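You operate a simulated robot arm through the tools that you are given. There is no shell and no other tool. Be economical: measure what you need, move in short steps, check, and stop when the job is done.

Carry out the task below with a simulated robot arm. There is one attempt and no reset: what you move stays moved.

TASK
Rivet the black strap buckle, put it in the buckle tray and lay the grey one in the nest.
Fine: one stroke of the lever; leave the slide out.
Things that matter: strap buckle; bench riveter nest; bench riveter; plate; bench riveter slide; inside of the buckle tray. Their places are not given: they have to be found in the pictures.

It is judged by the outcome, as a careful person would: the job done as asked, and still so three seconds after it is handed in. It fails if anything else is knocked over, pushed out of place, dropped, spilled or broken.

THE ROBOT
A 7-joint arm with a two-finger parallel gripper, fixed in place. Base frame: the origin is at the foot of the arm, x ahead of it, y to its left, z up; the work surface is at about z = 780. Lengths are in mm, angles in degrees, forces in N, time in s.
With the tool pointing down near the work surface it reaches from about 300 to 700 mm from the base axis. Its first joint turns from -66.0 to 66.0 degrees. Payload 1.57 kg.
Tool frame: the origin (TCP) lies between the finger pads and is the grasp point; the fingertips stand 30 mm ahead of it; z points along the fingers, y is the line along which they close. The gripper opens to 110 mm. The fingers are 24 mm wide and 12 mm thick; the gripper's body (48 by 112 mm) begins 78 mm behind the TCP.
Orientation is told as [roll, pitch, yaw] about the base's x, y, z axes, in that order, counted from this pose: with the fingers straight down and closing along the base's y, the tool's x points along the base's -x, its y along +y and its z along -z.

THE INTERFACE
- The arm moves only by the tool servo_tool. Its argument "targets" is text: rows parted by semicolons, each of 6 numbers parted by spaces: the shift along the tool's x, y, z in m, then the turn, a rotation vector about the tool's x, y, z in degrees. In form: dx dy dz ax ay az; .... A call has 1 to 8 rows; each row shifts and turns the commanded pose from where the row before left it, along the tool's axes as they then stand. "hand" is the finger opening in m, from 0 to 0.11, set as the call begins (left out, the last holds). A row lasts 0.2 s, in which the tool goes at most 50 mm and 8.6 degrees; a call with a longer step from one row to the next is refused whole, and so is a gripper value outside its range. A pose out of reach is approached as far as the arm can. The call stops where the force on the tool passes 40 N (or 10 N more than at its start, if that is more) or the arm is blocked; 0.2 s more then pass. The fingers move at their own pace (about 108 mm/s each) and stop on an object; they squeeze with about 43 N. The grip force told is the motor's: it shows also when the fingers shut on nothing. Time passes only in rows, and 0.2 s behind the last, so rows that do not move let the fingers close. It gives the time, the measured TCP pose, the force on the tool (base axes), the opening and the grip force at its end, in the units of the frame above (readings bear some noise).
- Cameras (640 x 400 px; columns grow to the right, rows downward): "scene" is fixed at [149, -377.7, 1417.3]; the picture's right is [0.90, -0.44, 0.00], its down [-0.19, -0.39, -0.90] and it looks along [0.39, 0.81, -0.43] (base axes); focal length 290 px, centre (320, 200). "wrist" rides on the gripper at [-36, 0, -80] in the tool frame; the picture's right is [0.00, -1.00, 0.00], its down [0.97, 0.00, -0.24] and it looks along [0.24, 0.00, 0.97] (tool axes); focal length 218 px, centre (320, 200).
- snapshot(camera): a new picture of that camera. No time passes.
- locate(camera, pixels): for up to 12 pixels [column, row] of the newest picture of that camera ("zoom" is the newest enlarged one), the place [x, y, z] in the base frame of the surface seen there, good to about 2 mm. No time passes.
- enlarge(camera, box): a new picture of the part [left, top, right, bottom] of that camera's present view, enlarged. No time passes.
- sign_off(): hands the job in; it is judged then, once.

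Work in short steps. Measure before you move; look again where a grasp or a placing could have gone wrong, and mend it. You have 80 turns and 38 pictures in all, the two below and enlarged ones among them. Open the gripper and draw the arm clear of the work before you hand the job in, unless the task says otherwise; then end with one line.

The tools are called after "Request:" as a command line: name --argument value ..., lists and objects as JSON in quotes. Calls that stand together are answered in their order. servo_tool: Moves the arm, as the interface text tells. Its arguments: {"type":"object","properties":{"targets":{"type":"string"},"hand":{"type":"number"}},"required":["targets"]} The other tools are called the same way: snapshot (camera) takes a picture; locate (camera, pixels) gives the place of the surface under pixels of a picture; enlarge (camera, box) takes an enlarged picture of a part of a camera's view; sign_off () hands the job in.

At the start:

```text
time_s: 0.0
tcp_pos: [335.4, 101.6, 1285.4]
tcp_rot: [0.0, 0.0, 0.0]
ft_force: [0.9, 0.3, 0.4]
grip_width: 110.1
finger_force: 0.2
```

scene: 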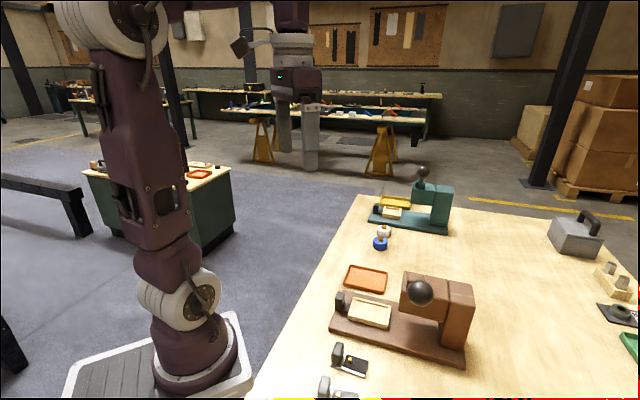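
wrist: 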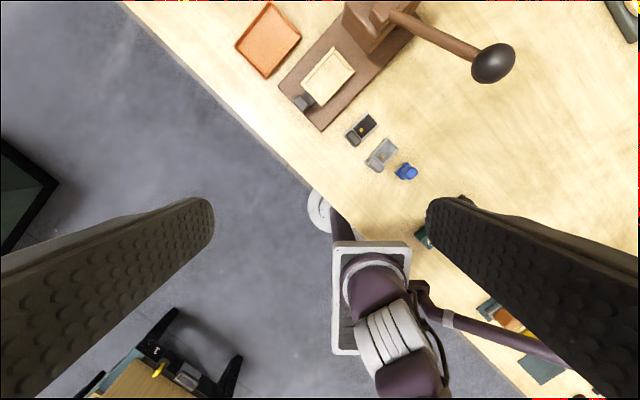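

I see a brown riveter near (400,310), a black and a grey buckle near (350,360), a teal riveter further off. I take enlarged views.

Request:
enlarge --camera "scene" --box '[310, 250, 490, 400]'

Request:
enlarge --camera "wrist" --box '[220, 0, 540, 200]'

```text
2.67 times, centred on (400, 325) of scene
```

zoom: 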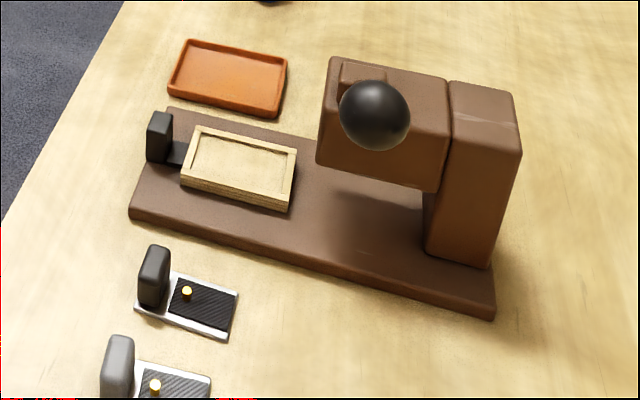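

```text
2.00 times, centred on (380, 100) of wrist
```

zoom: 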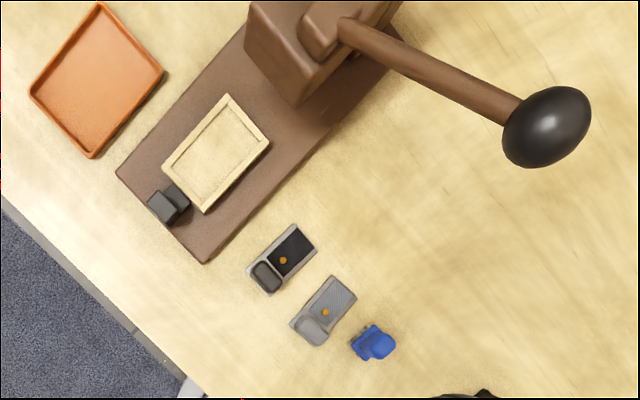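

I locate the main features in the wrist zoom.

Request:
locate --camera "zoom" --pixels '[[98, 5], [162, 72], [92, 157], [30, 92], [95, 80], [228, 96], [269, 143], [206, 210], [163, 165], [215, 152], [160, 205], [178, 194]]'

Request:
locate --camera "zoom" --pixels '[[264, 275], [283, 260], [294, 226], [317, 240], [272, 294], [248, 270], [311, 330], [325, 312], [331, 276], [357, 296], [545, 125], [345, 30]]'

Request:
locate --camera "scene" --pixels '[[420, 290], [405, 280], [402, 310], [441, 330], [432, 322], [460, 300], [395, 201], [393, 213], [430, 190], [380, 241], [465, 360], [332, 332]]'

```text
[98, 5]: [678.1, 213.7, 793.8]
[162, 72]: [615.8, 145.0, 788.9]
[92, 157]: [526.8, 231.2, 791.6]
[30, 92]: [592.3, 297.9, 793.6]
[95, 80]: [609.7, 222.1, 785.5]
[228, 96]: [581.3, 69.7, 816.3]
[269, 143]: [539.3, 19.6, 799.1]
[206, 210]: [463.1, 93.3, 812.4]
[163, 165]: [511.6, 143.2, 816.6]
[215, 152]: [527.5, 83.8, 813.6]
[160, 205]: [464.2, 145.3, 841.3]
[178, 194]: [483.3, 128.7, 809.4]
```

```text
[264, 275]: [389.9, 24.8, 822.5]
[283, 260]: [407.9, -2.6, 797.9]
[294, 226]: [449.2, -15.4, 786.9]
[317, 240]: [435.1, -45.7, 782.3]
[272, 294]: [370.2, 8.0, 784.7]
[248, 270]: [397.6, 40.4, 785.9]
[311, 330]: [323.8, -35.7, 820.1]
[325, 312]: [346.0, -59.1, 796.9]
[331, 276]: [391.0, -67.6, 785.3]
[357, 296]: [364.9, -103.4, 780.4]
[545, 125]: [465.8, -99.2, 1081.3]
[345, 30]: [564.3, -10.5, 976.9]
```

```text
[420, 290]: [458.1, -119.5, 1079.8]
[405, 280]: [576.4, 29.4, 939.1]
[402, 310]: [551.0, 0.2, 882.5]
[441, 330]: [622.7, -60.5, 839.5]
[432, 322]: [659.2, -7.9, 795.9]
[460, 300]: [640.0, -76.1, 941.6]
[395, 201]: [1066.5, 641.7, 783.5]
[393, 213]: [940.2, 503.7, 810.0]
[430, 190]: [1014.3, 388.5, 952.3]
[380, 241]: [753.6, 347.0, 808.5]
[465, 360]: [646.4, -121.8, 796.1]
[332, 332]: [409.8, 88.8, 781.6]
```

The teal riveter is out of reach, so the brown one is the target. Its slide axis and both buckles run along about (0.69,-0.72). I turn the tool to yaw -46.

Request:
servo_tool --targets "0 0 0.03 0 0 7.7;0 0 0.03 0 0 7.7;0 0 0.03 0 0 7.7;0 0 0.03 0 0 7.7;0 0 0.03 0 0 7.7;0 0 0.03 0 0 7.5" --hand 0.06

```text
time_s: 1.4
tcp_pos: [337.2, 101.7, 1104.5]
tcp_rot: [0.0, 0.0, -46.2]
ft_force: [0.6, -0.8, -0.1]
grip_width: 60.1
finger_force: 0.1
```

Move above the buckles for a close look.

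Request:
servo_tool --targets "-0.034 -0.005 0.03 0 0 0;-0.034 -0.005 0.03 0 0 0;-0.032 -0.005 0.03 0 0 0"

Request:
snapshot --camera "wrist"

```text
time_s: 2.2
tcp_pos: [395.6, 19.5, 1014.0]
tcp_rot: [0.0, 0.0, -46.0]
ft_force: [0.9, 0.1, 0.7]
grip_width: 60.0
finger_force: 0.0
```

```text
33 pictures are left
```

wrist: 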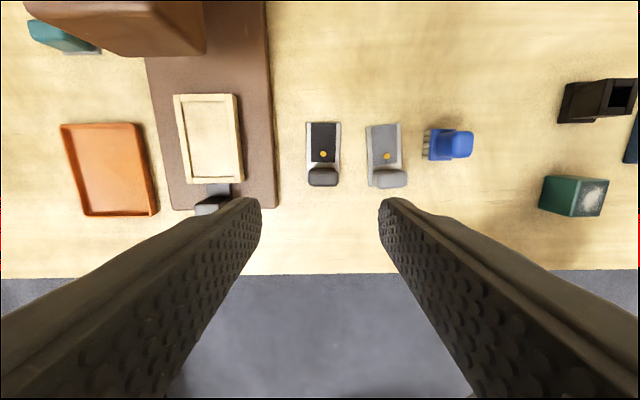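

Request:
enlarge --camera "wrist" --box '[150, 80, 430, 255]'

```text
2.29 times, centred on (290, 168) of wrist
```

zoom: 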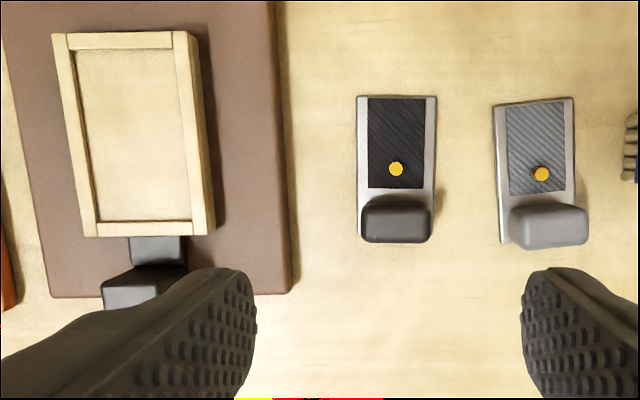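

Request:
locate --camera "zoom" --pixels '[[358, 98], [436, 97], [430, 240], [357, 238], [364, 206], [429, 206], [430, 234], [364, 236], [396, 169], [397, 120], [397, 200], [397, 225]]'

Request:
locate --camera "zoom" --pixels '[[494, 105], [573, 98], [512, 213], [586, 209], [586, 238], [514, 243], [541, 174], [578, 190], [500, 241], [150, 250], [130, 292], [122, 275]]'

Request:
locate --camera "zoom" --pixels '[[54, 36], [186, 33], [212, 232], [88, 234], [78, 56], [174, 50], [188, 215], [100, 218], [130, 130], [278, 20], [293, 290], [50, 296]]'

```text
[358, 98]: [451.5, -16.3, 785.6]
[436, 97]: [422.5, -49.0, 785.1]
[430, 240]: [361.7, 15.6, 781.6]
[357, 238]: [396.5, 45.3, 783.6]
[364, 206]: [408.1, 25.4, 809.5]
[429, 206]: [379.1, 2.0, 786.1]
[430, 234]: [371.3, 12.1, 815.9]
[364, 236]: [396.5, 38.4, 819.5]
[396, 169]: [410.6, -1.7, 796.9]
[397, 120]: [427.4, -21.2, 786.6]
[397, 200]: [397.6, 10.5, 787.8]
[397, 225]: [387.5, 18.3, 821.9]
```

```text
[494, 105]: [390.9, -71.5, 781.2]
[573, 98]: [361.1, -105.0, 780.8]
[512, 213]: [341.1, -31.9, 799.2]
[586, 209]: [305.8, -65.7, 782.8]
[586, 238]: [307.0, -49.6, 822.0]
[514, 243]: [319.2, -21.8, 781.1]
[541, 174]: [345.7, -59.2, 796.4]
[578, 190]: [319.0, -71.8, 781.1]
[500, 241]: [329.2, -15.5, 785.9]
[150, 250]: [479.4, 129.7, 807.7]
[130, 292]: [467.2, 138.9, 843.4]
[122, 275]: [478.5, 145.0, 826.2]
```

```text
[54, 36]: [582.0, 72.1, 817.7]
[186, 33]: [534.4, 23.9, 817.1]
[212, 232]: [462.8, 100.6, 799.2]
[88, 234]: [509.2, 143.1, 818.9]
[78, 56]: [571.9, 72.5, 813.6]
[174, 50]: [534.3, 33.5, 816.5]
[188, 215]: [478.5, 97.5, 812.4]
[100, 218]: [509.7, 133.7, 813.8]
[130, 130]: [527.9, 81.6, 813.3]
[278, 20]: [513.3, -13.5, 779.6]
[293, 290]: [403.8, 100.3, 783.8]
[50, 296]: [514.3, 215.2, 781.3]
```

Black lug centre is at about (387,18), top z 822, width about 40 across the jaws. I centre above it and descend part way.

Request:
servo_tool --targets "0.005 -0.0055 0.04 0 0 0;0 0 0.045 0 0 0;0 0 0.045 0 0 0" --hand 0.06

Request:
enlarge --camera "wrist" --box '[200, 80, 440, 230]'

```text
time_s: 3.0
tcp_pos: [386.0, 20.2, 885.6]
tcp_rot: [-0.1, 0.0, -46.0]
ft_force: [-1.6, -0.8, -0.2]
grip_width: 60.1
finger_force: 0.0
```

```text
2.67 times, centred on (320, 155) of wrist
```

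zoom: 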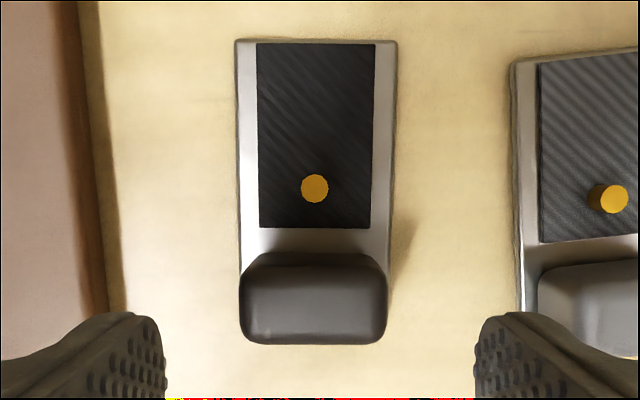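

Request:
locate --camera "zoom" --pixels '[[238, 44], [395, 44], [316, 44], [240, 200], [392, 200], [313, 265], [313, 300], [313, 338], [250, 300], [378, 300], [315, 188], [316, 60]]'

```text
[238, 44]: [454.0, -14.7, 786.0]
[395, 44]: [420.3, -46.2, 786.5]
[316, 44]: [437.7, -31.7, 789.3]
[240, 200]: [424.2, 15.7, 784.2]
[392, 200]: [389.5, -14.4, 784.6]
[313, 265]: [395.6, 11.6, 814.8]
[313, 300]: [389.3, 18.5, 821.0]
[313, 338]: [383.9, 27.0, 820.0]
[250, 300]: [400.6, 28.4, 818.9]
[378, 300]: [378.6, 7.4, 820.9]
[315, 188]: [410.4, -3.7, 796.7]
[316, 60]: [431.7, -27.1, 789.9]
```

Descend to z≈820 and close on the lug.

Request:
servo_tool --targets "-0.002 0.001 0.03 0 0 0;0 0 0.025 0 0 0;0 0 0.010 0 0 0;0 0 0 0 0 0"

Request:
servo_tool --targets "0 0 0 0 0 0;0 0 0 0 0 0;0 0 0 0 0 0" --hand 0.02

```text
time_s: 4.0
tcp_pos: [388.7, 17.2, 820.9]
tcp_rot: [0.0, -0.1, -45.9]
ft_force: [-1.1, 0.3, -0.4]
grip_width: 59.8
finger_force: 0.0
```

```text
time_s: 4.8
tcp_pos: [388.8, 19.2, 820.9]
tcp_rot: [0.0, 0.1, -46.1]
ft_force: [-0.1, -0.4, -0.2]
grip_width: 39.0
finger_force: 42.3
```

Gripped at 39 mm. Lift and move part way for a close look at the nest beside the held buckle.

Request:
servo_tool --targets "0 0 -0.03 0 0 0;0 0 -0.045 0 0 0;-0.01 0.035 -0.045 0 0 0;-0.008 0.035 0 0 0 0;0 0 0 0 0 0"

Request:
enlarge --camera "wrist" --box '[140, 60, 380, 210]'

```text
refused: row 3 steps farther than a row can; nothing moved
```

```text
2.67 times, centred on (260, 135) of wrist
```

zoom: 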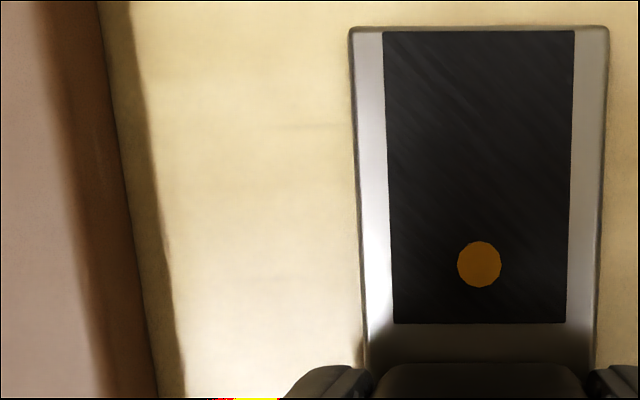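

I use this view to measure the plate in the hand, then lift.

Request:
locate --camera "zoom" --pixels '[[365, 32], [480, 31], [600, 31], [353, 60], [603, 60], [358, 200], [600, 200], [364, 300], [596, 300]]'

Request:
servo_tool --targets "0 0 -0.03 0 0 0;0 0 -0.045 0 0 0;-0.008 0.025 -0.04 0 0 0;-0.005 0.035 0 0 0 0;-0.005 0.015 0 0 0 0;0 0 0 0 0 0"

Request:
snapshot --camera "wrist"

```text
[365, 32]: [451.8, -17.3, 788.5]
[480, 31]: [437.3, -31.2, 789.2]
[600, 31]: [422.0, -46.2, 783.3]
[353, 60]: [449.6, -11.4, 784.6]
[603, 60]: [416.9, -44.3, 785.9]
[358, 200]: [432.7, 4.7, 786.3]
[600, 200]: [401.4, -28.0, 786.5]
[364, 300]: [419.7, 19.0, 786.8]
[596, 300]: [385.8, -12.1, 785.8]
```

```text
time_s: 6.2
tcp_pos: [455.5, 58.2, 937.2]
tcp_rot: [0.0, 0.0, -46.0]
ft_force: [0.1, -0.4, -0.5]
grip_width: 39.0
finger_force: 43.1
```

```text
29 pictures are left
```

wrist: 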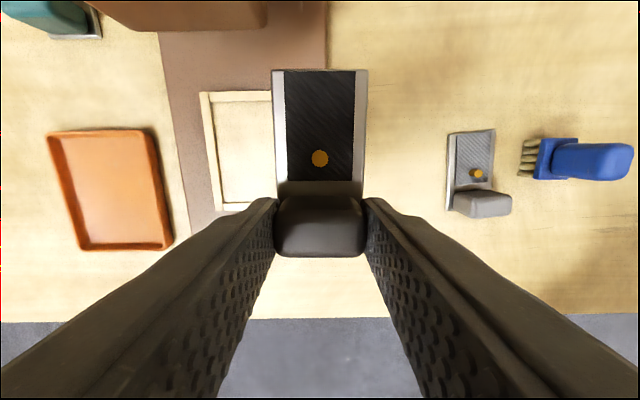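

Nest is partly hidden; I shift 45 mm sideways for a free view of it.

Request:
servo_tool --targets "0 -0.045 0 0 0 0;0 0 0 0 0 0"

Request:
enlarge --camera "wrist" --box '[120, 70, 312, 190]'

```text
time_s: 6.8
tcp_pos: [423.3, 26.3, 938.3]
tcp_rot: [-0.1, 0.0, -46.1]
ft_force: [-0.5, 0.8, -1.0]
grip_width: 39.0
finger_force: 42.8
```

```text
3.33 times, centred on (216, 130) of wrist
```

zoom: 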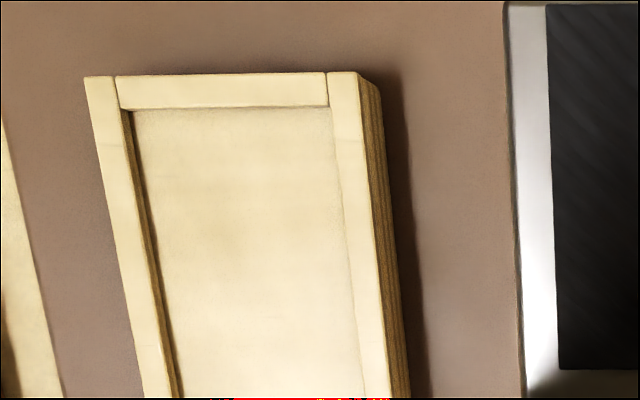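

Request:
locate --camera "zoom" --pixels '[[160, 78], [280, 75], [160, 105], [280, 104], [330, 120], [352, 250], [364, 380], [133, 120], [150, 250], [250, 118], [250, 300], [92, 90]]'

Request:
enlarge --camera "wrist" --box '[120, 130, 280, 230]'

```text
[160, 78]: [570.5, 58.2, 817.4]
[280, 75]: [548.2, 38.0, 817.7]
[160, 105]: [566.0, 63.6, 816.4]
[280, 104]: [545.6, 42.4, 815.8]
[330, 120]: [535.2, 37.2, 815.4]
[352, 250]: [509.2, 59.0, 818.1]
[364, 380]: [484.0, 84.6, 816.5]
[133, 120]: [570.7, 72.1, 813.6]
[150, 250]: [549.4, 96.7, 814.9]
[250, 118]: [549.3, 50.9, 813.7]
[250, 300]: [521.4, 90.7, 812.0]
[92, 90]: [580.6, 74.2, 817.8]
```

```text
4.00 times, centred on (200, 180) of wrist
```

zoom: 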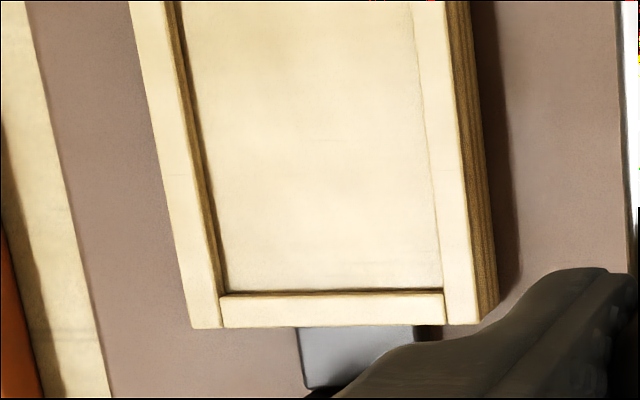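

Request:
locate --camera "zoom" --pixels '[[260, 300], [400, 298], [260, 324], [400, 322], [280, 280], [420, 275], [445, 295], [222, 300], [200, 322], [474, 320], [170, 10], [409, 10]]'

```text
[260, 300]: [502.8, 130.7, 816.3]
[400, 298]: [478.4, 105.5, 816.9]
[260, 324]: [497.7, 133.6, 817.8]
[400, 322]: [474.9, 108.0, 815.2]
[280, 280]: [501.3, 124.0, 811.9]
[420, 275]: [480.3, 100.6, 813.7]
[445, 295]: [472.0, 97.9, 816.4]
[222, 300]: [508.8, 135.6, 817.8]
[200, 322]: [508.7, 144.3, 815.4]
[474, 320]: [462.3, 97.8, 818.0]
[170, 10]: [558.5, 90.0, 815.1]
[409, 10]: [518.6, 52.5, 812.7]
```

Nest interior centre is s≈302, p≈434 (about 90×52 mm opening; plate 85×46). I move above it and lower to 10 mm above.

Request:
servo_tool --targets "0.0013 0.04 0 0 0 0;0 0.04 0 0 0 0;0 0.0325 0 0 0 0;0 0 0.04 0 0 0;0 0 0.03 0 0 0;0 0 0 0 0 0"

Request:
enlarge --camera "wrist" --box '[200, 60, 440, 210]'

```text
time_s: 8.2
tcp_pos: [503.9, 105.7, 864.7]
tcp_rot: [-0.1, -0.1, -46.0]
ft_force: [1.6, 0.2, -0.4]
grip_width: 38.9
finger_force: 42.9
```

```text
2.67 times, centred on (320, 135) of wrist
```

zoom: 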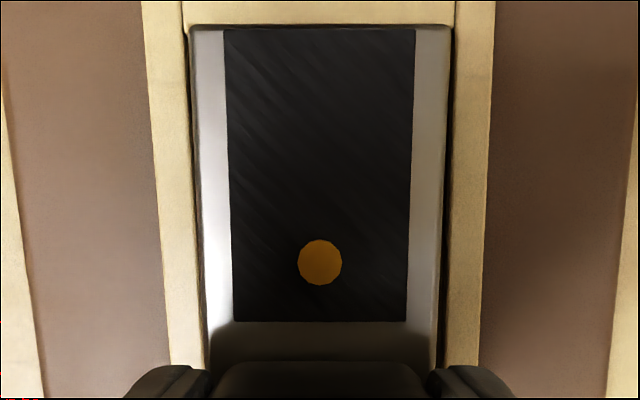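

Nearly centred; shift 1 mm right and lower to seat.

Request:
servo_tool --targets "0.0005 -0.001 0 0 0 0;0 0 0.005 0 0 0;0 0 0.005 0 0 0;0 0 0.001 0 0 0;0 0 0 0 0 0"

Request:
enlarge --camera "wrist" --box '[200, 60, 440, 210]'

```text
time_s: 9.4
tcp_pos: [501.9, 104.4, 853.7]
tcp_rot: [0.0, 0.0, -46.0]
ft_force: [-0.5, -0.1, -0.9]
grip_width: 39.1
finger_force: 42.8
```

```text
2.67 times, centred on (320, 135) of wrist
```

zoom: 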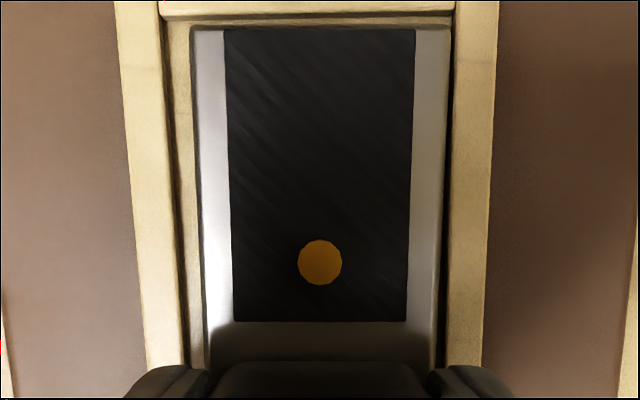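

It's inside; recentre 1 mm, lower until contact, then release.

Request:
servo_tool --targets "0 0.001 0 0 0 0;0 0 0.0015 0 0 0;0 0 0 0 0 0"

Request:
servo_tool --targets "0 0 0 0 0 0;0 0 0 0 0 0;0 0 -0.03 0 0 0;0 0 -0.04 0 0 0;0 0 -0.03 0 0 0" --hand 0.065

Request:
snapshot --camera "wrist"

```text
time_s: 10.2
tcp_pos: [501.8, 106.1, 853.0]
tcp_rot: [0.0, 0.0, -46.0]
ft_force: [-0.5, -0.4, -0.6]
grip_width: 39.1
finger_force: 43.4
```

```text
time_s: 11.4
tcp_pos: [505.3, 105.3, 951.4]
tcp_rot: [0.0, 0.0, -46.0]
ft_force: [-0.8, 0.2, 0.4]
grip_width: 64.8
finger_force: 0.1
```

```text
24 pictures are left
```

wrist: 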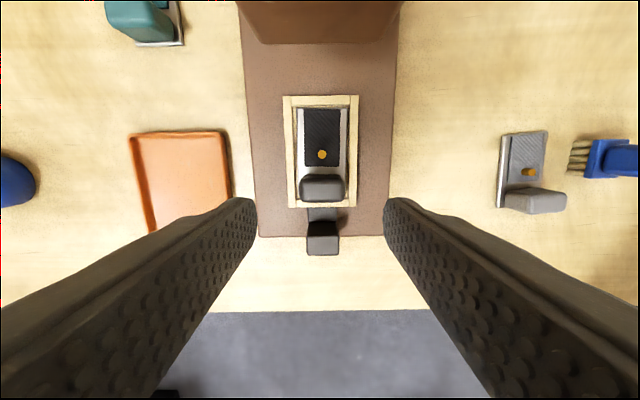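

Buckle sits in the nest. Now inspect the slide handle closely.

Request:
enlarge --camera "wrist" --box '[256, 85, 416, 265]'

```text
2.22 times, centred on (336, 175) of wrist
```

zoom: 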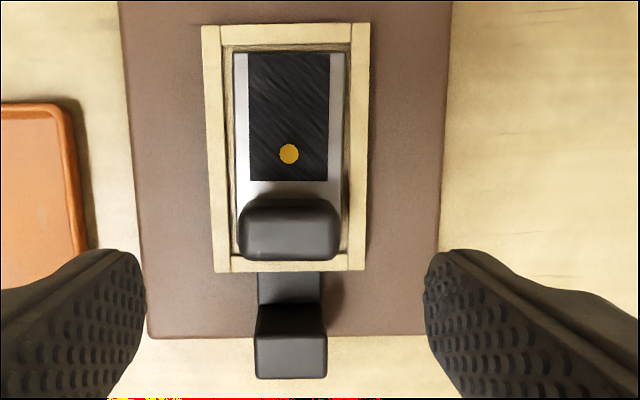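

Request:
locate --camera "zoom" --pixels '[[258, 342], [325, 342], [290, 342], [258, 374], [325, 374], [290, 374], [290, 320], [260, 310], [320, 310], [290, 290], [170, 320], [420, 320]]'

Request:
locate --camera "zoom" --pixels '[[289, 154], [241, 60], [339, 60], [290, 55], [240, 190], [336, 190], [290, 230], [290, 28], [290, 265], [290, 100]]'

Request:
enlarge --camera "scene" --box '[310, 230, 490, 380]'

```text
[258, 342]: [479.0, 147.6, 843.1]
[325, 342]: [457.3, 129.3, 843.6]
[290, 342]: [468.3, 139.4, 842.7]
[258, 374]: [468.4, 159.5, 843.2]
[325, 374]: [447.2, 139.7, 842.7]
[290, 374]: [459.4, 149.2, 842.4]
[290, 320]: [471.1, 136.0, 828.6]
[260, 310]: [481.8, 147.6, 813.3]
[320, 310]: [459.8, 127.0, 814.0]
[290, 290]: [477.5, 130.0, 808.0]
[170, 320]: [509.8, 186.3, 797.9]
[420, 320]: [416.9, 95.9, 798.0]
```

```text
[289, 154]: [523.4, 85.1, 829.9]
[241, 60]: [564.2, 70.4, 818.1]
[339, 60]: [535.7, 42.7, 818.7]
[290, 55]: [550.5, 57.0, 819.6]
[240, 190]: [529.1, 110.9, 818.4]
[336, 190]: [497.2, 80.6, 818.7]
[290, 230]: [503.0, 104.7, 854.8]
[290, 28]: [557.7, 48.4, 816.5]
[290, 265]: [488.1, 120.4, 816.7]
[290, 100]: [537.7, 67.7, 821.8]
```

```text
2.67 times, centred on (400, 305) of scene
```

zoom: 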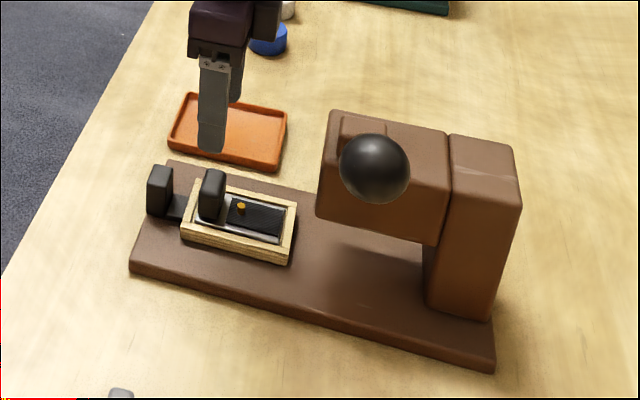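

Plate top is at 818.5 all over: seated. Handle: s 211–226, p 419–447, top z 843. I go above the handle and tilt the tool 25° back so the body clears the riveter head.

Request:
servo_tool --targets "0.031 -0.002 0 0 0 0;0.0305 -0.0017 0 0 0 0;0 0 0 0 -8.4 0;0 0 0 0 -8.4 0;0 0 0 0 -8.2 0;0.016 0 0.0342 0 0 0;0.016 0 0.0342 0 0 0;0 0 0 0 0 0" --hand 0.065

```text
time_s: 13.2
tcp_pos: [456.7, 147.0, 876.6]
tcp_rot: [0.0, -24.9, -46.0]
ft_force: [-0.6, -0.1, -0.6]
grip_width: 65.1
finger_force: 0.1
```

Request:
servo_tool --targets "0.0071 0.0023 0.018 0 0 0;0.0071 0 0.018 0 0 0;0 0 0 0 0 0"

Request:
servo_tool --targets "0 0 0 0 0 0;0 0 0 0 0 0;0 0 0 0 0 0" --hand 0.02

Request:
snapshot --camera "scene"

```text
time_s: 14.0
tcp_pos: [460.5, 145.9, 839.6]
tcp_rot: [0.0, -25.0, -46.0]
ft_force: [-0.3, -0.4, 0.2]
grip_width: 65.0
finger_force: 0.0
```

```text
time_s: 14.8
tcp_pos: [459.9, 147.6, 838.5]
tcp_rot: [0.1, -24.9, -45.9]
ft_force: [9.1, 2.0, -5.7]
grip_width: 32.0
finger_force: 40.2
```

```text
21 pictures are left
```

scene: 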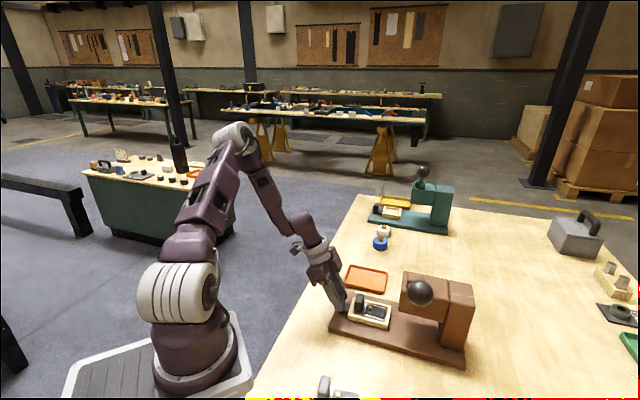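

Handle gripped (32 mm). Push the slide inward in 20 mm steps.

Request:
servo_tool --targets "-0.01813 0 0.00845 0 0 0;-0.01813 0 0.00845 0 0 0;-0.01813 0 0.00845 0 0 0;0 0 0 0 0 0"

```text
time_s: 15.8
tcp_pos: [501.8, 106.0, 838.9]
tcp_rot: [0.2, -25.1, -46.1]
ft_force: [10.6, 10.3, 26.3]
grip_width: 31.9
finger_force: 40.6
```

Request:
servo_tool --targets "-0.0004 0 -0.0009 0 0 0;-0.00906 0 0.00423 0 0 0;0 0 0 0 0 0"

Request:
enlarge --camera "scene" --box '[310, 240, 490, 380]'

```text
time_s: 16.6
tcp_pos: [508.5, 100.7, 839.7]
tcp_rot: [0.0, -24.8, -45.8]
ft_force: [16.3, 16.5, -15.1]
grip_width: 31.7
finger_force: 40.2
```

```text
2.86 times, centred on (400, 310) of scene
```

zoom: 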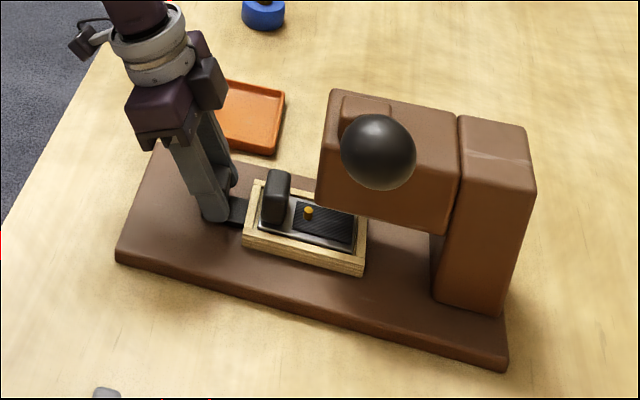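

Slide moves well; side force suggests the axis drifts +p, so I relieve that and keep pushing.

Request:
servo_tool --targets "0 0.002 0 0 0 0;-0.01813 0.0008 0.00845 0 0 0;-0.00906 0.0004 0.00423 0 0 0;0 0 0 0 0 0"

```text
time_s: 17.6
tcp_pos: [531.3, 77.2, 840.3]
tcp_rot: [-0.2, -24.9, -46.2]
ft_force: [-3.5, -4.3, -18.2]
grip_width: 31.8
finger_force: 40.4
```

Request:
servo_tool --targets "-0.00685 0 0.0039 0 0 0;-0.00725 0.0003 0.00338 0 0 0;0 0 0 0 0 0"

Request:
enlarge --camera "scene" --box '[310, 240, 490, 380]'

```text
time_s: 18.0
tcp_pos: [532.6, 76.6, 839.7]
tcp_rot: [-0.5, -24.7, -45.8]
ft_force: [-14.9, 4.8, 19.1]
grip_width: 32.1
finger_force: 40.5
stopped in row 1: the force on the tool passed its limit (the readings are from after the stop); the commanded pose is now the measured one
```

```text
2.86 times, centred on (400, 310) of scene
```

zoom: 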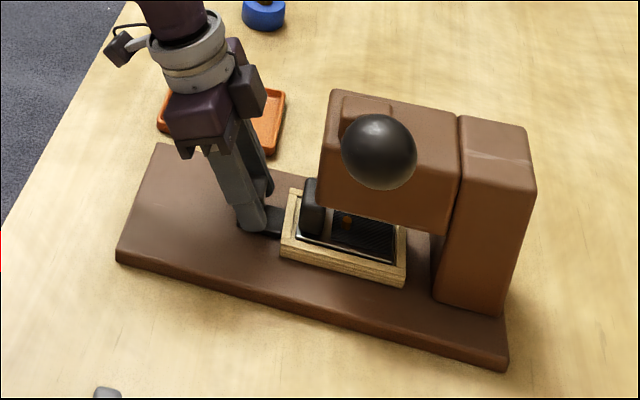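

Request:
locate --camera "zoom" --pixels '[[318, 198], [322, 190], [322, 170], [311, 188], [309, 225], [346, 220], [362, 245], [405, 240], [400, 280], [282, 250], [300, 195], [380, 212]]'

Request:
enlarge --camera "scene" --box '[360, 280, 430, 330]'

```text
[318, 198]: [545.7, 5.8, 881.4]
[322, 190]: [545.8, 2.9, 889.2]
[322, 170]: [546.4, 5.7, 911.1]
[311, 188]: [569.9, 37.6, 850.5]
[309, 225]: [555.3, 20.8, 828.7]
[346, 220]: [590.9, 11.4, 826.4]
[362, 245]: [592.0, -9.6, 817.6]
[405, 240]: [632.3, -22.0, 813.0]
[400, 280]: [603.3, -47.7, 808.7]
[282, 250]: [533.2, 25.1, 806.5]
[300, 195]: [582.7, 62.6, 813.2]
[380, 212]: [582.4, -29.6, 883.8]
```

```text
8.00 times, centred on (395, 305) of scene
```

zoom: 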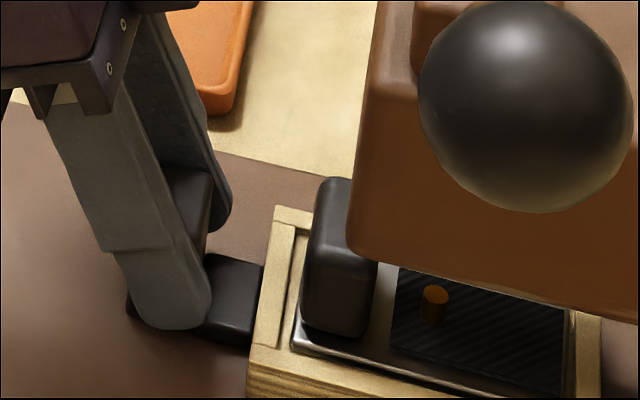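

Head underside z≈881, lug top 855, so the lug is clear; probably the end stop. One more gentle push to confirm.

Request:
servo_tool --targets "0 0 0 0 0 0;-0.0027 0 0.00127 0 0 0;-0.0027 0 0.00127 0 0 0;0 0 0 0 0 0"

```text
time_s: 18.6
tcp_pos: [532.6, 75.3, 839.1]
tcp_rot: [-0.6, -24.6, -45.8]
ft_force: [-14.4, 3.1, 17.0]
grip_width: 32.0
finger_force: 40.2
stopped in row 2: the force on the tool passed its limit (the readings are from after the stop); the commanded pose is now the measured one
```

Hard stop at ~100 mm travel. Release and retreat along the tilted tool axis.

Request:
servo_tool --targets "0 0 0 0 0 0;0 0 0 0 0 0;0 0 -0.03 0 0 0;0 0 -0.04 0 0 0;0 0 -0.04 0 0 0;0 0 -0.045 0 0 0" --hand 0.065

Request:
servo_tool --targets "0 0 -0.045 0 8.2 0;0 0 -0.045 0 8.4 0;0 0 -0.04 0 8.2 0;0 -0.04 -0.02 0 0 0;0 -0.045 0 0 0 0;0 -0.045 0 0 0 0;0 0 0 0 0 0" --hand 0.0

Request:
snapshot --camera "wrist"

```text
time_s: 19.9
tcp_pos: [489.5, 124.3, 981.6]
tcp_rot: [-0.5, -24.6, -45.8]
ft_force: [-0.6, -0.4, 0.1]
grip_width: 65.2
finger_force: 0.0
```

```text
time_s: 21.6
tcp_pos: [372.4, 60.0, 1123.7]
tcp_rot: [-0.6, 0.2, -46.0]
ft_force: [-0.6, 0.4, -0.1]
grip_width: 0.2
finger_force: 21.2
```

```text
17 pictures are left
```

wrist: 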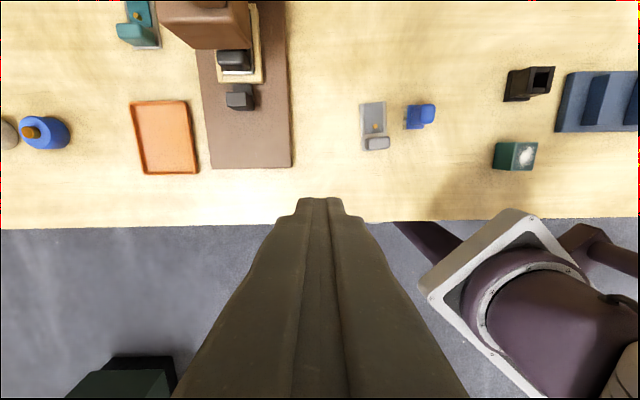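

Ball centre triangulates to about (470,-110,1063), radius ≈23; the lever swings in the plane across the slide. With fingers closed I go above the ball.

Request:
servo_tool --targets "0 0 -0.035 0 0 0;-0.038 -0.0097 0 0 0 0;-0.038 -0.0097 0 0 0 0;-0.038 -0.0097 0 0 0 0;-0.038 -0.0097 0 0 0 0;-0.038 -0.0097 0 0 0 0;0 0 0.025 0 0 0;0 0 0 0 0 0"

Request:
snapshot --camera "wrist"

Request:
snapshot --camera "scene"

```text
time_s: 23.4
tcp_pos: [468.3, -110.8, 1136.5]
tcp_rot: [-0.5, 0.2, -46.0]
ft_force: [0.2, -0.3, 0.1]
grip_width: 0.0
finger_force: 21.9
```

```text
16 pictures are left
```

wrist: 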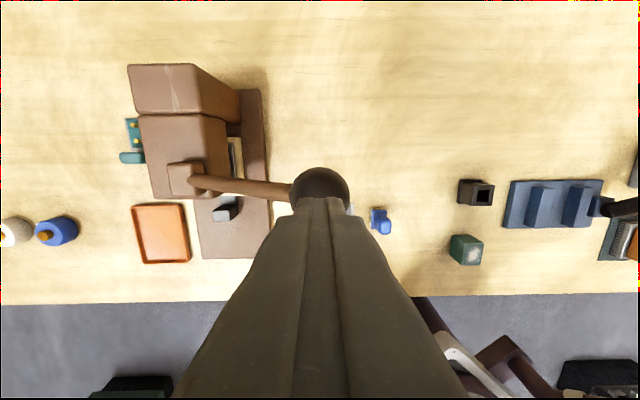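

```text
15 pictures are left
```

scene: 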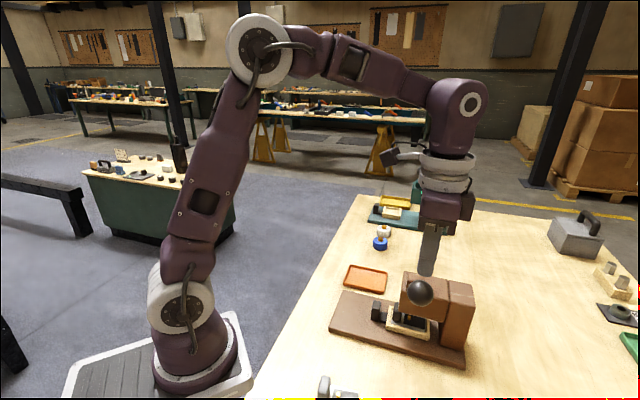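

Ball is centred directly beneath the tip (centre ≈(320,197)). I locate shaft points to fix the pivot.

Request:
locate --camera "wrist" --pixels '[[284, 190], [260, 188], [230, 184], [205, 182], [180, 170], [172, 190], [310, 180], [210, 130]]'

```text
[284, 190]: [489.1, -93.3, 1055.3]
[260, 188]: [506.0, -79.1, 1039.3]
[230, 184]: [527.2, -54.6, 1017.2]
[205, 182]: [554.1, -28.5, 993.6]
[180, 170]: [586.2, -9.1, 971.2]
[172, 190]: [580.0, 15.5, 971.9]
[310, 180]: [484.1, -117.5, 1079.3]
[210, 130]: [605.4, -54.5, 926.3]
```

Pivot ≈ (p 420, z 957), lever length ≈190. Press down along the arc.

Request:
servo_tool --targets "0 0 0.018 0 0 0;0 -0.004 0.0065 0 0 0;0 -0.004 0.0065 0 0 0;0 -0.003 0.0063 0 0 0;0 -0.003 0.0063 0 0 0;0 0 0 0 0 0"

```text
time_s: 24.8
tcp_pos: [457.7, -120.9, 1090.7]
tcp_rot: [-0.6, 0.2, -46.0]
ft_force: [-0.1, 0.4, 1.6]
grip_width: 0.2
finger_force: 21.7
```

Request:
servo_tool --targets "0 -0.003 0.008 0 0 0;0 -0.003 0.008 0 0 0;0 -0.0025 0.008 0 0 0;0 -0.0025 0.008 0 0 0;0 0 0 0 0 0"

Request:
snapshot --camera "scene"

```text
time_s: 25.9
tcp_pos: [448.5, -128.3, 1058.8]
tcp_rot: [-0.4, 0.2, -46.0]
ft_force: [-0.2, 0.3, 1.2]
grip_width: 0.0
finger_force: 21.3
```

```text
14 pictures are left
```

scene: 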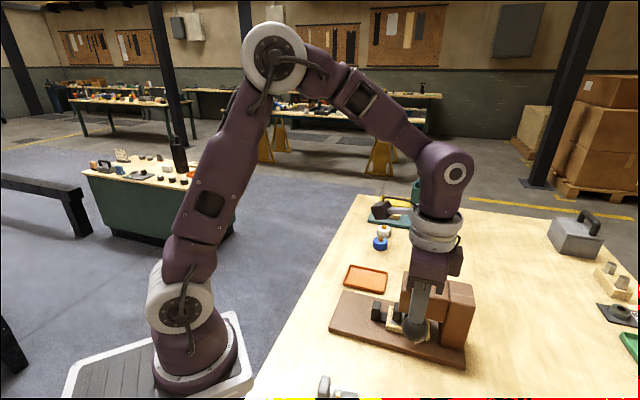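

The ball follows (now at (415,328)). Continue along the arc.

Request:
servo_tool --targets "0 -0.002 0.008 0 0 0;0 -0.0015 0.008 0 0 0;0 -0.0012 0.008 0 0 0;0 -0.001 0.008 0 0 0;0 0 0 0 0 0"

```text
time_s: 27.1
tcp_pos: [444.8, -133.5, 1028.1]
tcp_rot: [-0.5, 0.3, -46.1]
ft_force: [-1.4, -0.4, 2.0]
grip_width: 0.0
finger_force: 20.9
```

Request:
servo_tool --targets "0 0 0.008 0 0 0;0 0 0.008 0 0 0;0 0 0.008 0 0 0;0 0.001 0.008 0 0 0;0 0 0 0 0 0"

Request:
enlarge --camera "scene" --box '[310, 230, 490, 380]'

```text
time_s: 28.4
tcp_pos: [445.7, -131.9, 995.3]
tcp_rot: [-0.5, 0.2, -45.9]
ft_force: [-1.0, -1.3, 3.1]
grip_width: 0.0
finger_force: 21.3
```

```text
2.67 times, centred on (400, 305) of scene
```

zoom: 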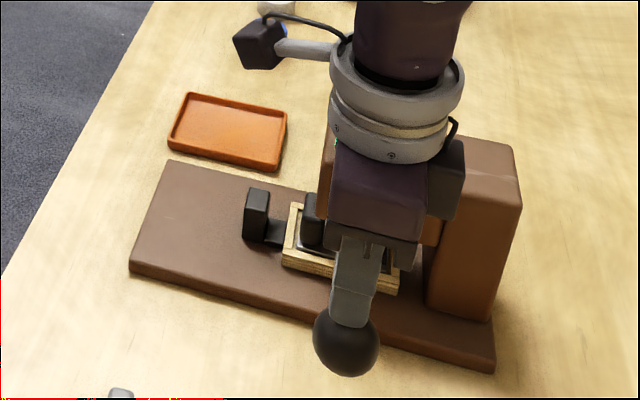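

Request:
servo_tool --targets "0 0.001 0.007 0 0 0;0 0.0015 0.007 0 0 0;0 0.0015 0.007 0 0 0;0 0.002 0.007 0 0 0;0 0 0 0 0 0"

```text
time_s: 29.6
tcp_pos: [448.4, -126.1, 967.2]
tcp_rot: [-0.4, 0.2, -46.0]
ft_force: [-1.0, 0.1, 2.1]
grip_width: 0.1
finger_force: 20.7
```

Request:
servo_tool --targets "0 0.002 0.006 0 0 0;0 0.002 0.006 0 0 0;0 0.002 0.006 0 0 0;0 0.002 0.006 0 0 0;0 0 0 0 0 0"

Request:
enlarge --camera "scene" --box '[310, 230, 490, 380]'

```text
time_s: 30.8
tcp_pos: [455.7, -121.1, 941.4]
tcp_rot: [-0.4, 0.3, -46.0]
ft_force: [-0.7, -1.5, 2.5]
grip_width: 0.0
finger_force: 21.3
```

```text
2.67 times, centred on (400, 305) of scene
```

zoom: 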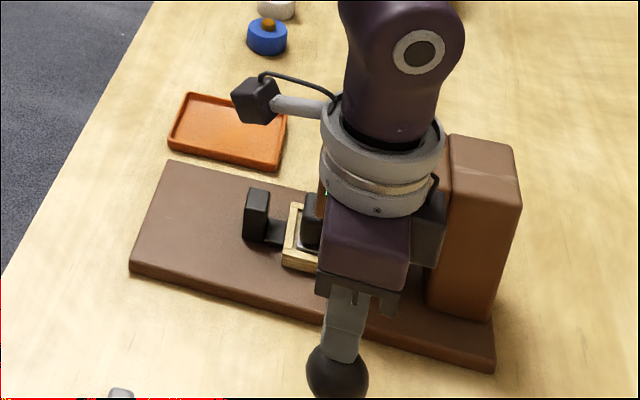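

Request:
servo_tool --targets "0 0.002 0.005 0 0 0;0 0.002 0.005 0 0 0;0 0.0025 0.005 0 0 0;0 0.0025 0.005 0 0 0;0 0 0 0 0 0"

```text
time_s: 31.8
tcp_pos: [461.1, -116.0, 925.5]
tcp_rot: [-0.4, 0.1, -46.1]
ft_force: [-7.8, 0.9, 22.7]
grip_width: 0.0
finger_force: 21.2
stopped in row 5: the force on the tool passed its limit (the readings are from after the stop); the commanded pose is now the measured one
```

Resistance met at z≈925 — rivet or end stop. Press on to be sure it's the bottom.

Request:
servo_tool --targets "0 0.001 0.003 0 0 0;0 0.001 0.003 0 0 0;0 0.001 0.003 0 0 0;0 0 0 0 0 0"

Request:
servo_tool --targets "0 0.0005 0.003 0 0 0;0 0.001 0.003 0 0 0;0 0 0 0 0 0"

Request:
enlarge --camera "scene" --box '[350, 280, 440, 380]'

```text
time_s: 32.1
tcp_pos: [461.2, -116.2, 926.0]
tcp_rot: [-0.5, 0.1, -46.0]
ft_force: [-7.8, 1.9, 23.5]
grip_width: 0.0
finger_force: 21.4
stopped in row 1: the force on the tool passed its limit (the readings are from after the stop); the commanded pose is now the measured one
```

```text
time_s: 32.5
tcp_pos: [460.4, -116.5, 925.1]
tcp_rot: [-0.5, 0.1, -46.0]
ft_force: [-7.8, 2.3, 23.4]
grip_width: 0.0
finger_force: 21.2
stopped in row 1: the force on the tool passed its limit (the readings are from after the stop); the commanded pose is now the measured one
```

```text
4.00 times, centred on (395, 330) of scene
```

zoom: 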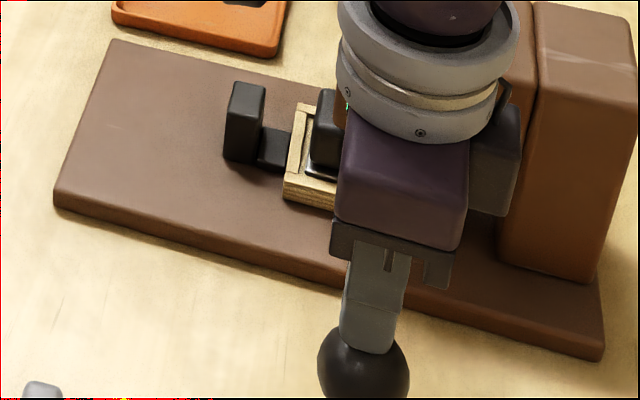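

Hard stop: bottom of the stroke. Now lift back along the arc and see whether the lever returns.

Request:
servo_tool --targets "0 -0.006 -0.015 0 0 0;0 -0.006 -0.018 0 0 0;0 -0.005 -0.02 0 0 0;0 -0.002 -0.025 0 0 0;0 0 -0.03 0 0 0;0 0.003 -0.03 0 0 0;0 0.006 -0.03 0 0 0;0 0 0 0 0 0"

Request:
enlarge --camera "scene" --box '[310, 230, 490, 380]'

```text
time_s: 34.2
tcp_pos: [455.5, -122.6, 1093.3]
tcp_rot: [-0.5, 0.2, -46.0]
ft_force: [0.4, -0.3, 1.2]
grip_width: 0.1
finger_force: 21.2
```

```text
2.67 times, centred on (400, 305) of scene
```

zoom: 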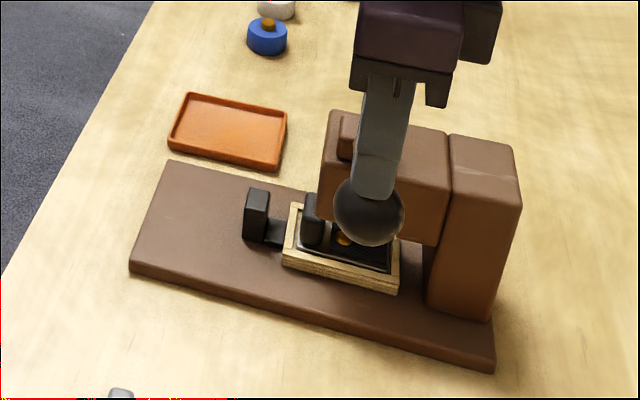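

The lever springs back and the rivet looks flattened. Lift off, go back round to the slide handle.

Request:
servo_tool --targets "0 0 -0.045 0 0 0;0 0 -0.02 0 0 0;0.045 0 0 0 0 0;0.045 0 0 0 0 0;0.045 0.01 0 0 0 0;0.019 0.045 0 0 0 0;0 0.047 0 0 0 0;0 0.047 0 0 0 0"

Request:
servo_tool --targets "0 0.047 0.01 0 0 0;0 0 0.045 0 -8.2 0;0 0 0.045 0 -8.2 0;0 0 0.03 0 -8.2 0;0 0 0 0 0 0" --hand 0.065

```text
time_s: 36.0
tcp_pos: [457.5, 93.3, 1155.0]
tcp_rot: [-0.5, 0.1, -46.1]
ft_force: [0.6, 0.2, 0.4]
grip_width: 0.0
finger_force: 21.4
```

```text
time_s: 37.2
tcp_pos: [499.1, 112.4, 1027.7]
tcp_rot: [-0.4, -24.7, -45.8]
ft_force: [0.5, 0.2, -0.3]
grip_width: 65.0
finger_force: 0.1
```

Request:
servo_tool --targets "0.009 0 0.045 0 0 0;0.009 0 0.045 0 0 0;0.009 -0.001 0.045 0 0 0;0.009 0 0.04 0 0 0;0 0 0.0155 0 0 0;0 0 0 0 0 0"

Request:
enlarge --camera "scene" --box '[350, 270, 440, 345]'

```text
time_s: 38.6
tcp_pos: [530.6, 80.2, 842.9]
tcp_rot: [-0.4, -24.6, -45.7]
ft_force: [0.6, 0.4, -0.2]
grip_width: 64.9
finger_force: 0.1
```

```text
5.33 times, centred on (395, 308) of scene
```

zoom: 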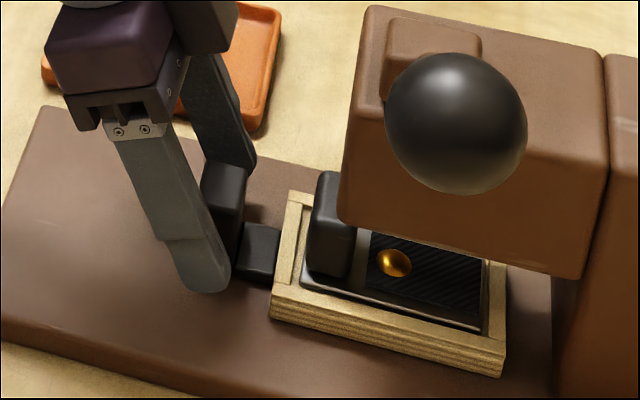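

Rivet is clearly set. Lower 3 mm, grip the handle and pull out.

Request:
servo_tool --targets "0.0013 0 0.0027 0 0 0;0 0 0 0 0 0"

Request:
servo_tool --targets "0 0 0 0 0 0;0 0 0 0 0 0;0.00906 -0.0002 -0.00423 0 0 0;0.01813 -0.0004 -0.00845 0 0 0;0.01813 -0.0004 -0.00845 0 0 0;0 0 0 0 0 0" --hand 0.02

```text
time_s: 39.2
tcp_pos: [528.8, 79.3, 838.5]
tcp_rot: [-0.5, -24.4, -45.8]
ft_force: [-0.2, 0.0, -0.3]
grip_width: 64.9
finger_force: 0.0
```

```text
time_s: 40.6
tcp_pos: [494.5, 113.6, 839.3]
tcp_rot: [-0.4, -24.6, -45.9]
ft_force: [-2.6, -2.6, 16.6]
grip_width: 31.9
finger_force: 40.8
```

Request:
servo_tool --targets "0.01773 -0.0004 -0.00885 0 0 0;0.01813 -0.0004 -0.00845 0 0 0;0.0073 0 -0.0034 0 0 0;0.0036 0 -0.0017 0 0 0;0.0036 0 -0.0017 0 0 0;0 0 0 0 0 0"

```text
time_s: 41.9
tcp_pos: [458.1, 151.1, 838.2]
tcp_rot: [-0.7, -24.6, -46.0]
ft_force: [13.4, -7.9, -16.7]
grip_width: 32.2
finger_force: 40.3
stopped in row 6: the force on the tool passed its limit (the readings are from after the stop); the commanded pose is now the measured one
```

Outer stop reached. Release, retreat, and return to vertical above the nest.

Request:
servo_tool --targets "0 0 0 0 0 0;0 0 0 0 0 0;0 0 -0.03 0 0 0;0 0 -0.04 0 0 0;0 0 -0.04 0 8.2 0;0 0 0 0 8.2 0;0 0 0 0 8.2 0;0 0 0 0 0 0" --hand 0.065

```text
time_s: 43.7
tcp_pos: [425.7, 184.2, 938.7]
tcp_rot: [-0.5, 0.0, -46.3]
ft_force: [0.0, 0.7, -0.1]
grip_width: 64.8
finger_force: 0.0
```

Request:
servo_tool --targets "-0.037 0 0 0 0 0;-0.037 0.001 0 0 0 0;-0.0366 0 0 0 0 0;0 0 0 0 0 0"

Request:
enlarge --camera "wrist" --box '[120, 70, 440, 270]'

```text
time_s: 44.7
tcp_pos: [503.5, 106.9, 941.1]
tcp_rot: [-0.6, -0.1, -46.2]
ft_force: [-0.4, -0.4, 0.2]
grip_width: 64.8
finger_force: 0.1
```

```text
2.00 times, centred on (280, 170) of wrist
```

zoom: 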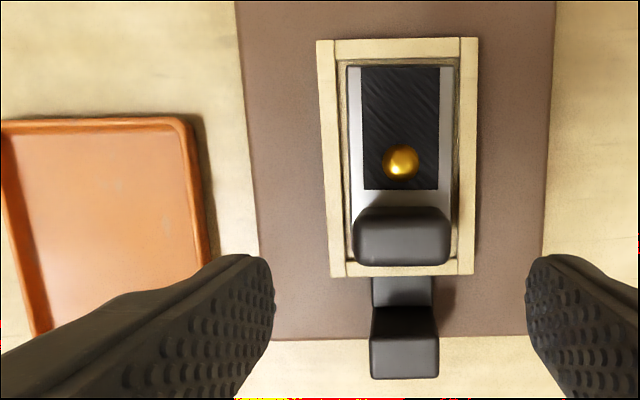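

Request:
locate --camera "zoom" --pixels '[[402, 215], [402, 240], [402, 258], [360, 240], [444, 240], [400, 45], [400, 268], [350, 72], [453, 72], [10, 150], [188, 150], [100, 125]]'

```text
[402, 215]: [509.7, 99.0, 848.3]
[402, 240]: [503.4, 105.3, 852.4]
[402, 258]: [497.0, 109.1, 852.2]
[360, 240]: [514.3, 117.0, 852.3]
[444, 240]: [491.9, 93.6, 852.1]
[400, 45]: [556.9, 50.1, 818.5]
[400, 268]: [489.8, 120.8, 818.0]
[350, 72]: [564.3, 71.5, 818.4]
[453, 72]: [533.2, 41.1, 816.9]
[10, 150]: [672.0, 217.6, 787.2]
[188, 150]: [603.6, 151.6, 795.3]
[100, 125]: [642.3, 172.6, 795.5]
```

Lug centre matches (503,105). Descend and regrasp.

Request:
servo_tool --targets "-0.001 -0.001 0.04 0 0 0;0 0 0.037 0 0 0;0 0 0.010 0 0 0;0 0 0 0 0 0"

Request:
servo_tool --targets "0 0 0 0 0 0;0 0 0 0 0 0;0 0 0 0 0 0" --hand 0.02

Request:
servo_tool --targets "0 0 -0.015 0 0 0;0 0 -0.025 0 0 0;0 0 -0.04 0 0 0;0 0 -0.02 0 0 0;0 0 0 0 0 0"

Request:
snapshot --camera "wrist"

```text
time_s: 45.7
tcp_pos: [502.9, 102.1, 851.0]
tcp_rot: [-0.6, -0.1, -46.2]
ft_force: [0.2, 0.2, 0.1]
grip_width: 64.8
finger_force: 0.0
```

```text
time_s: 46.5
tcp_pos: [501.3, 102.9, 852.5]
tcp_rot: [-0.6, -0.2, -46.2]
ft_force: [1.1, 0.8, 0.5]
grip_width: 39.3
finger_force: 43.4
```

```text
time_s: 47.7
tcp_pos: [501.8, 105.1, 951.7]
tcp_rot: [-0.7, -0.2, -46.3]
ft_force: [0.0, 0.4, -1.0]
grip_width: 39.1
finger_force: 43.3
```

```text
7 pictures are left
```

wrist: 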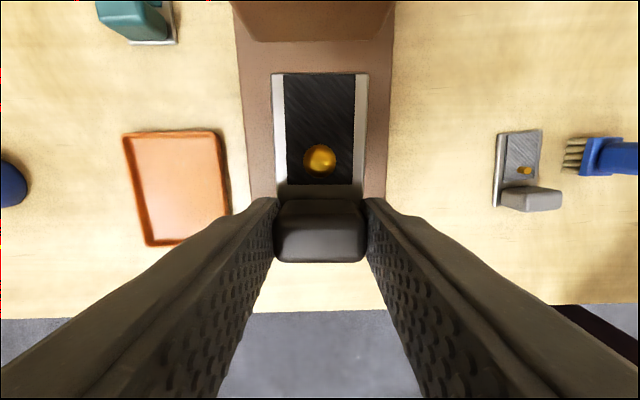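

Buckle lifted cleanly. Carry to the tray centre (s 260, p 588), TCP at s≈232.

Request:
servo_tool --targets "0.011 0.04 0 0 0 0;0.01 0.04 0 0 0 0;0.01 0.04 0 0 0 0;0.01 0.034 0 0 0 0;0 0 0.04 0 0 0;0 0 0.04 0 0 0;0 0 0 0 0 0"

Request:
snapshot --camera "wrist"

```text
time_s: 49.3
tcp_pos: [587.8, 240.3, 872.4]
tcp_rot: [-0.6, 0.0, -46.4]
ft_force: [-0.5, -0.7, -0.6]
grip_width: 39.1
finger_force: 43.2
```

```text
6 pictures are left
```

wrist: 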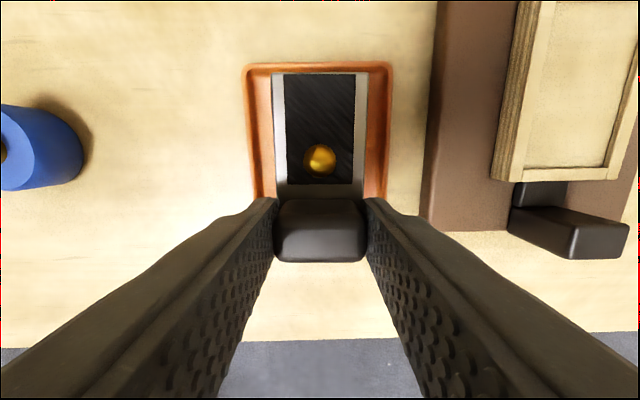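

Centred in the tray. Lower to the floor and release.

Request:
servo_tool --targets "0 0 0.025 0 0 0;0 0 0.014 0 0 0;0 0 0.004 0 0 0;0 0 0.003 0 0 0;0 0 0 0 0 0"

```text
time_s: 50.5
tcp_pos: [585.4, 237.7, 825.9]
tcp_rot: [-0.5, -0.1, -46.2]
ft_force: [-0.9, 0.2, 4.1]
grip_width: 39.1
finger_force: 43.1
```

Slight contact force: it's on the floor. Release and lift.

Request:
servo_tool --targets "0 0 0 0 0 0;0 0 0 0 0 0;0 0 -0.02 0 0 0;0 0 -0.04 0 0 0;0 0 -0.04 0 0 0;0 0 -0.04 0 0 0" --hand 0.054

```text
time_s: 51.9
tcp_pos: [586.7, 239.7, 964.4]
tcp_rot: [-0.7, -0.2, -46.2]
ft_force: [0.7, 1.2, 0.1]
grip_width: 54.1
finger_force: 0.0
```

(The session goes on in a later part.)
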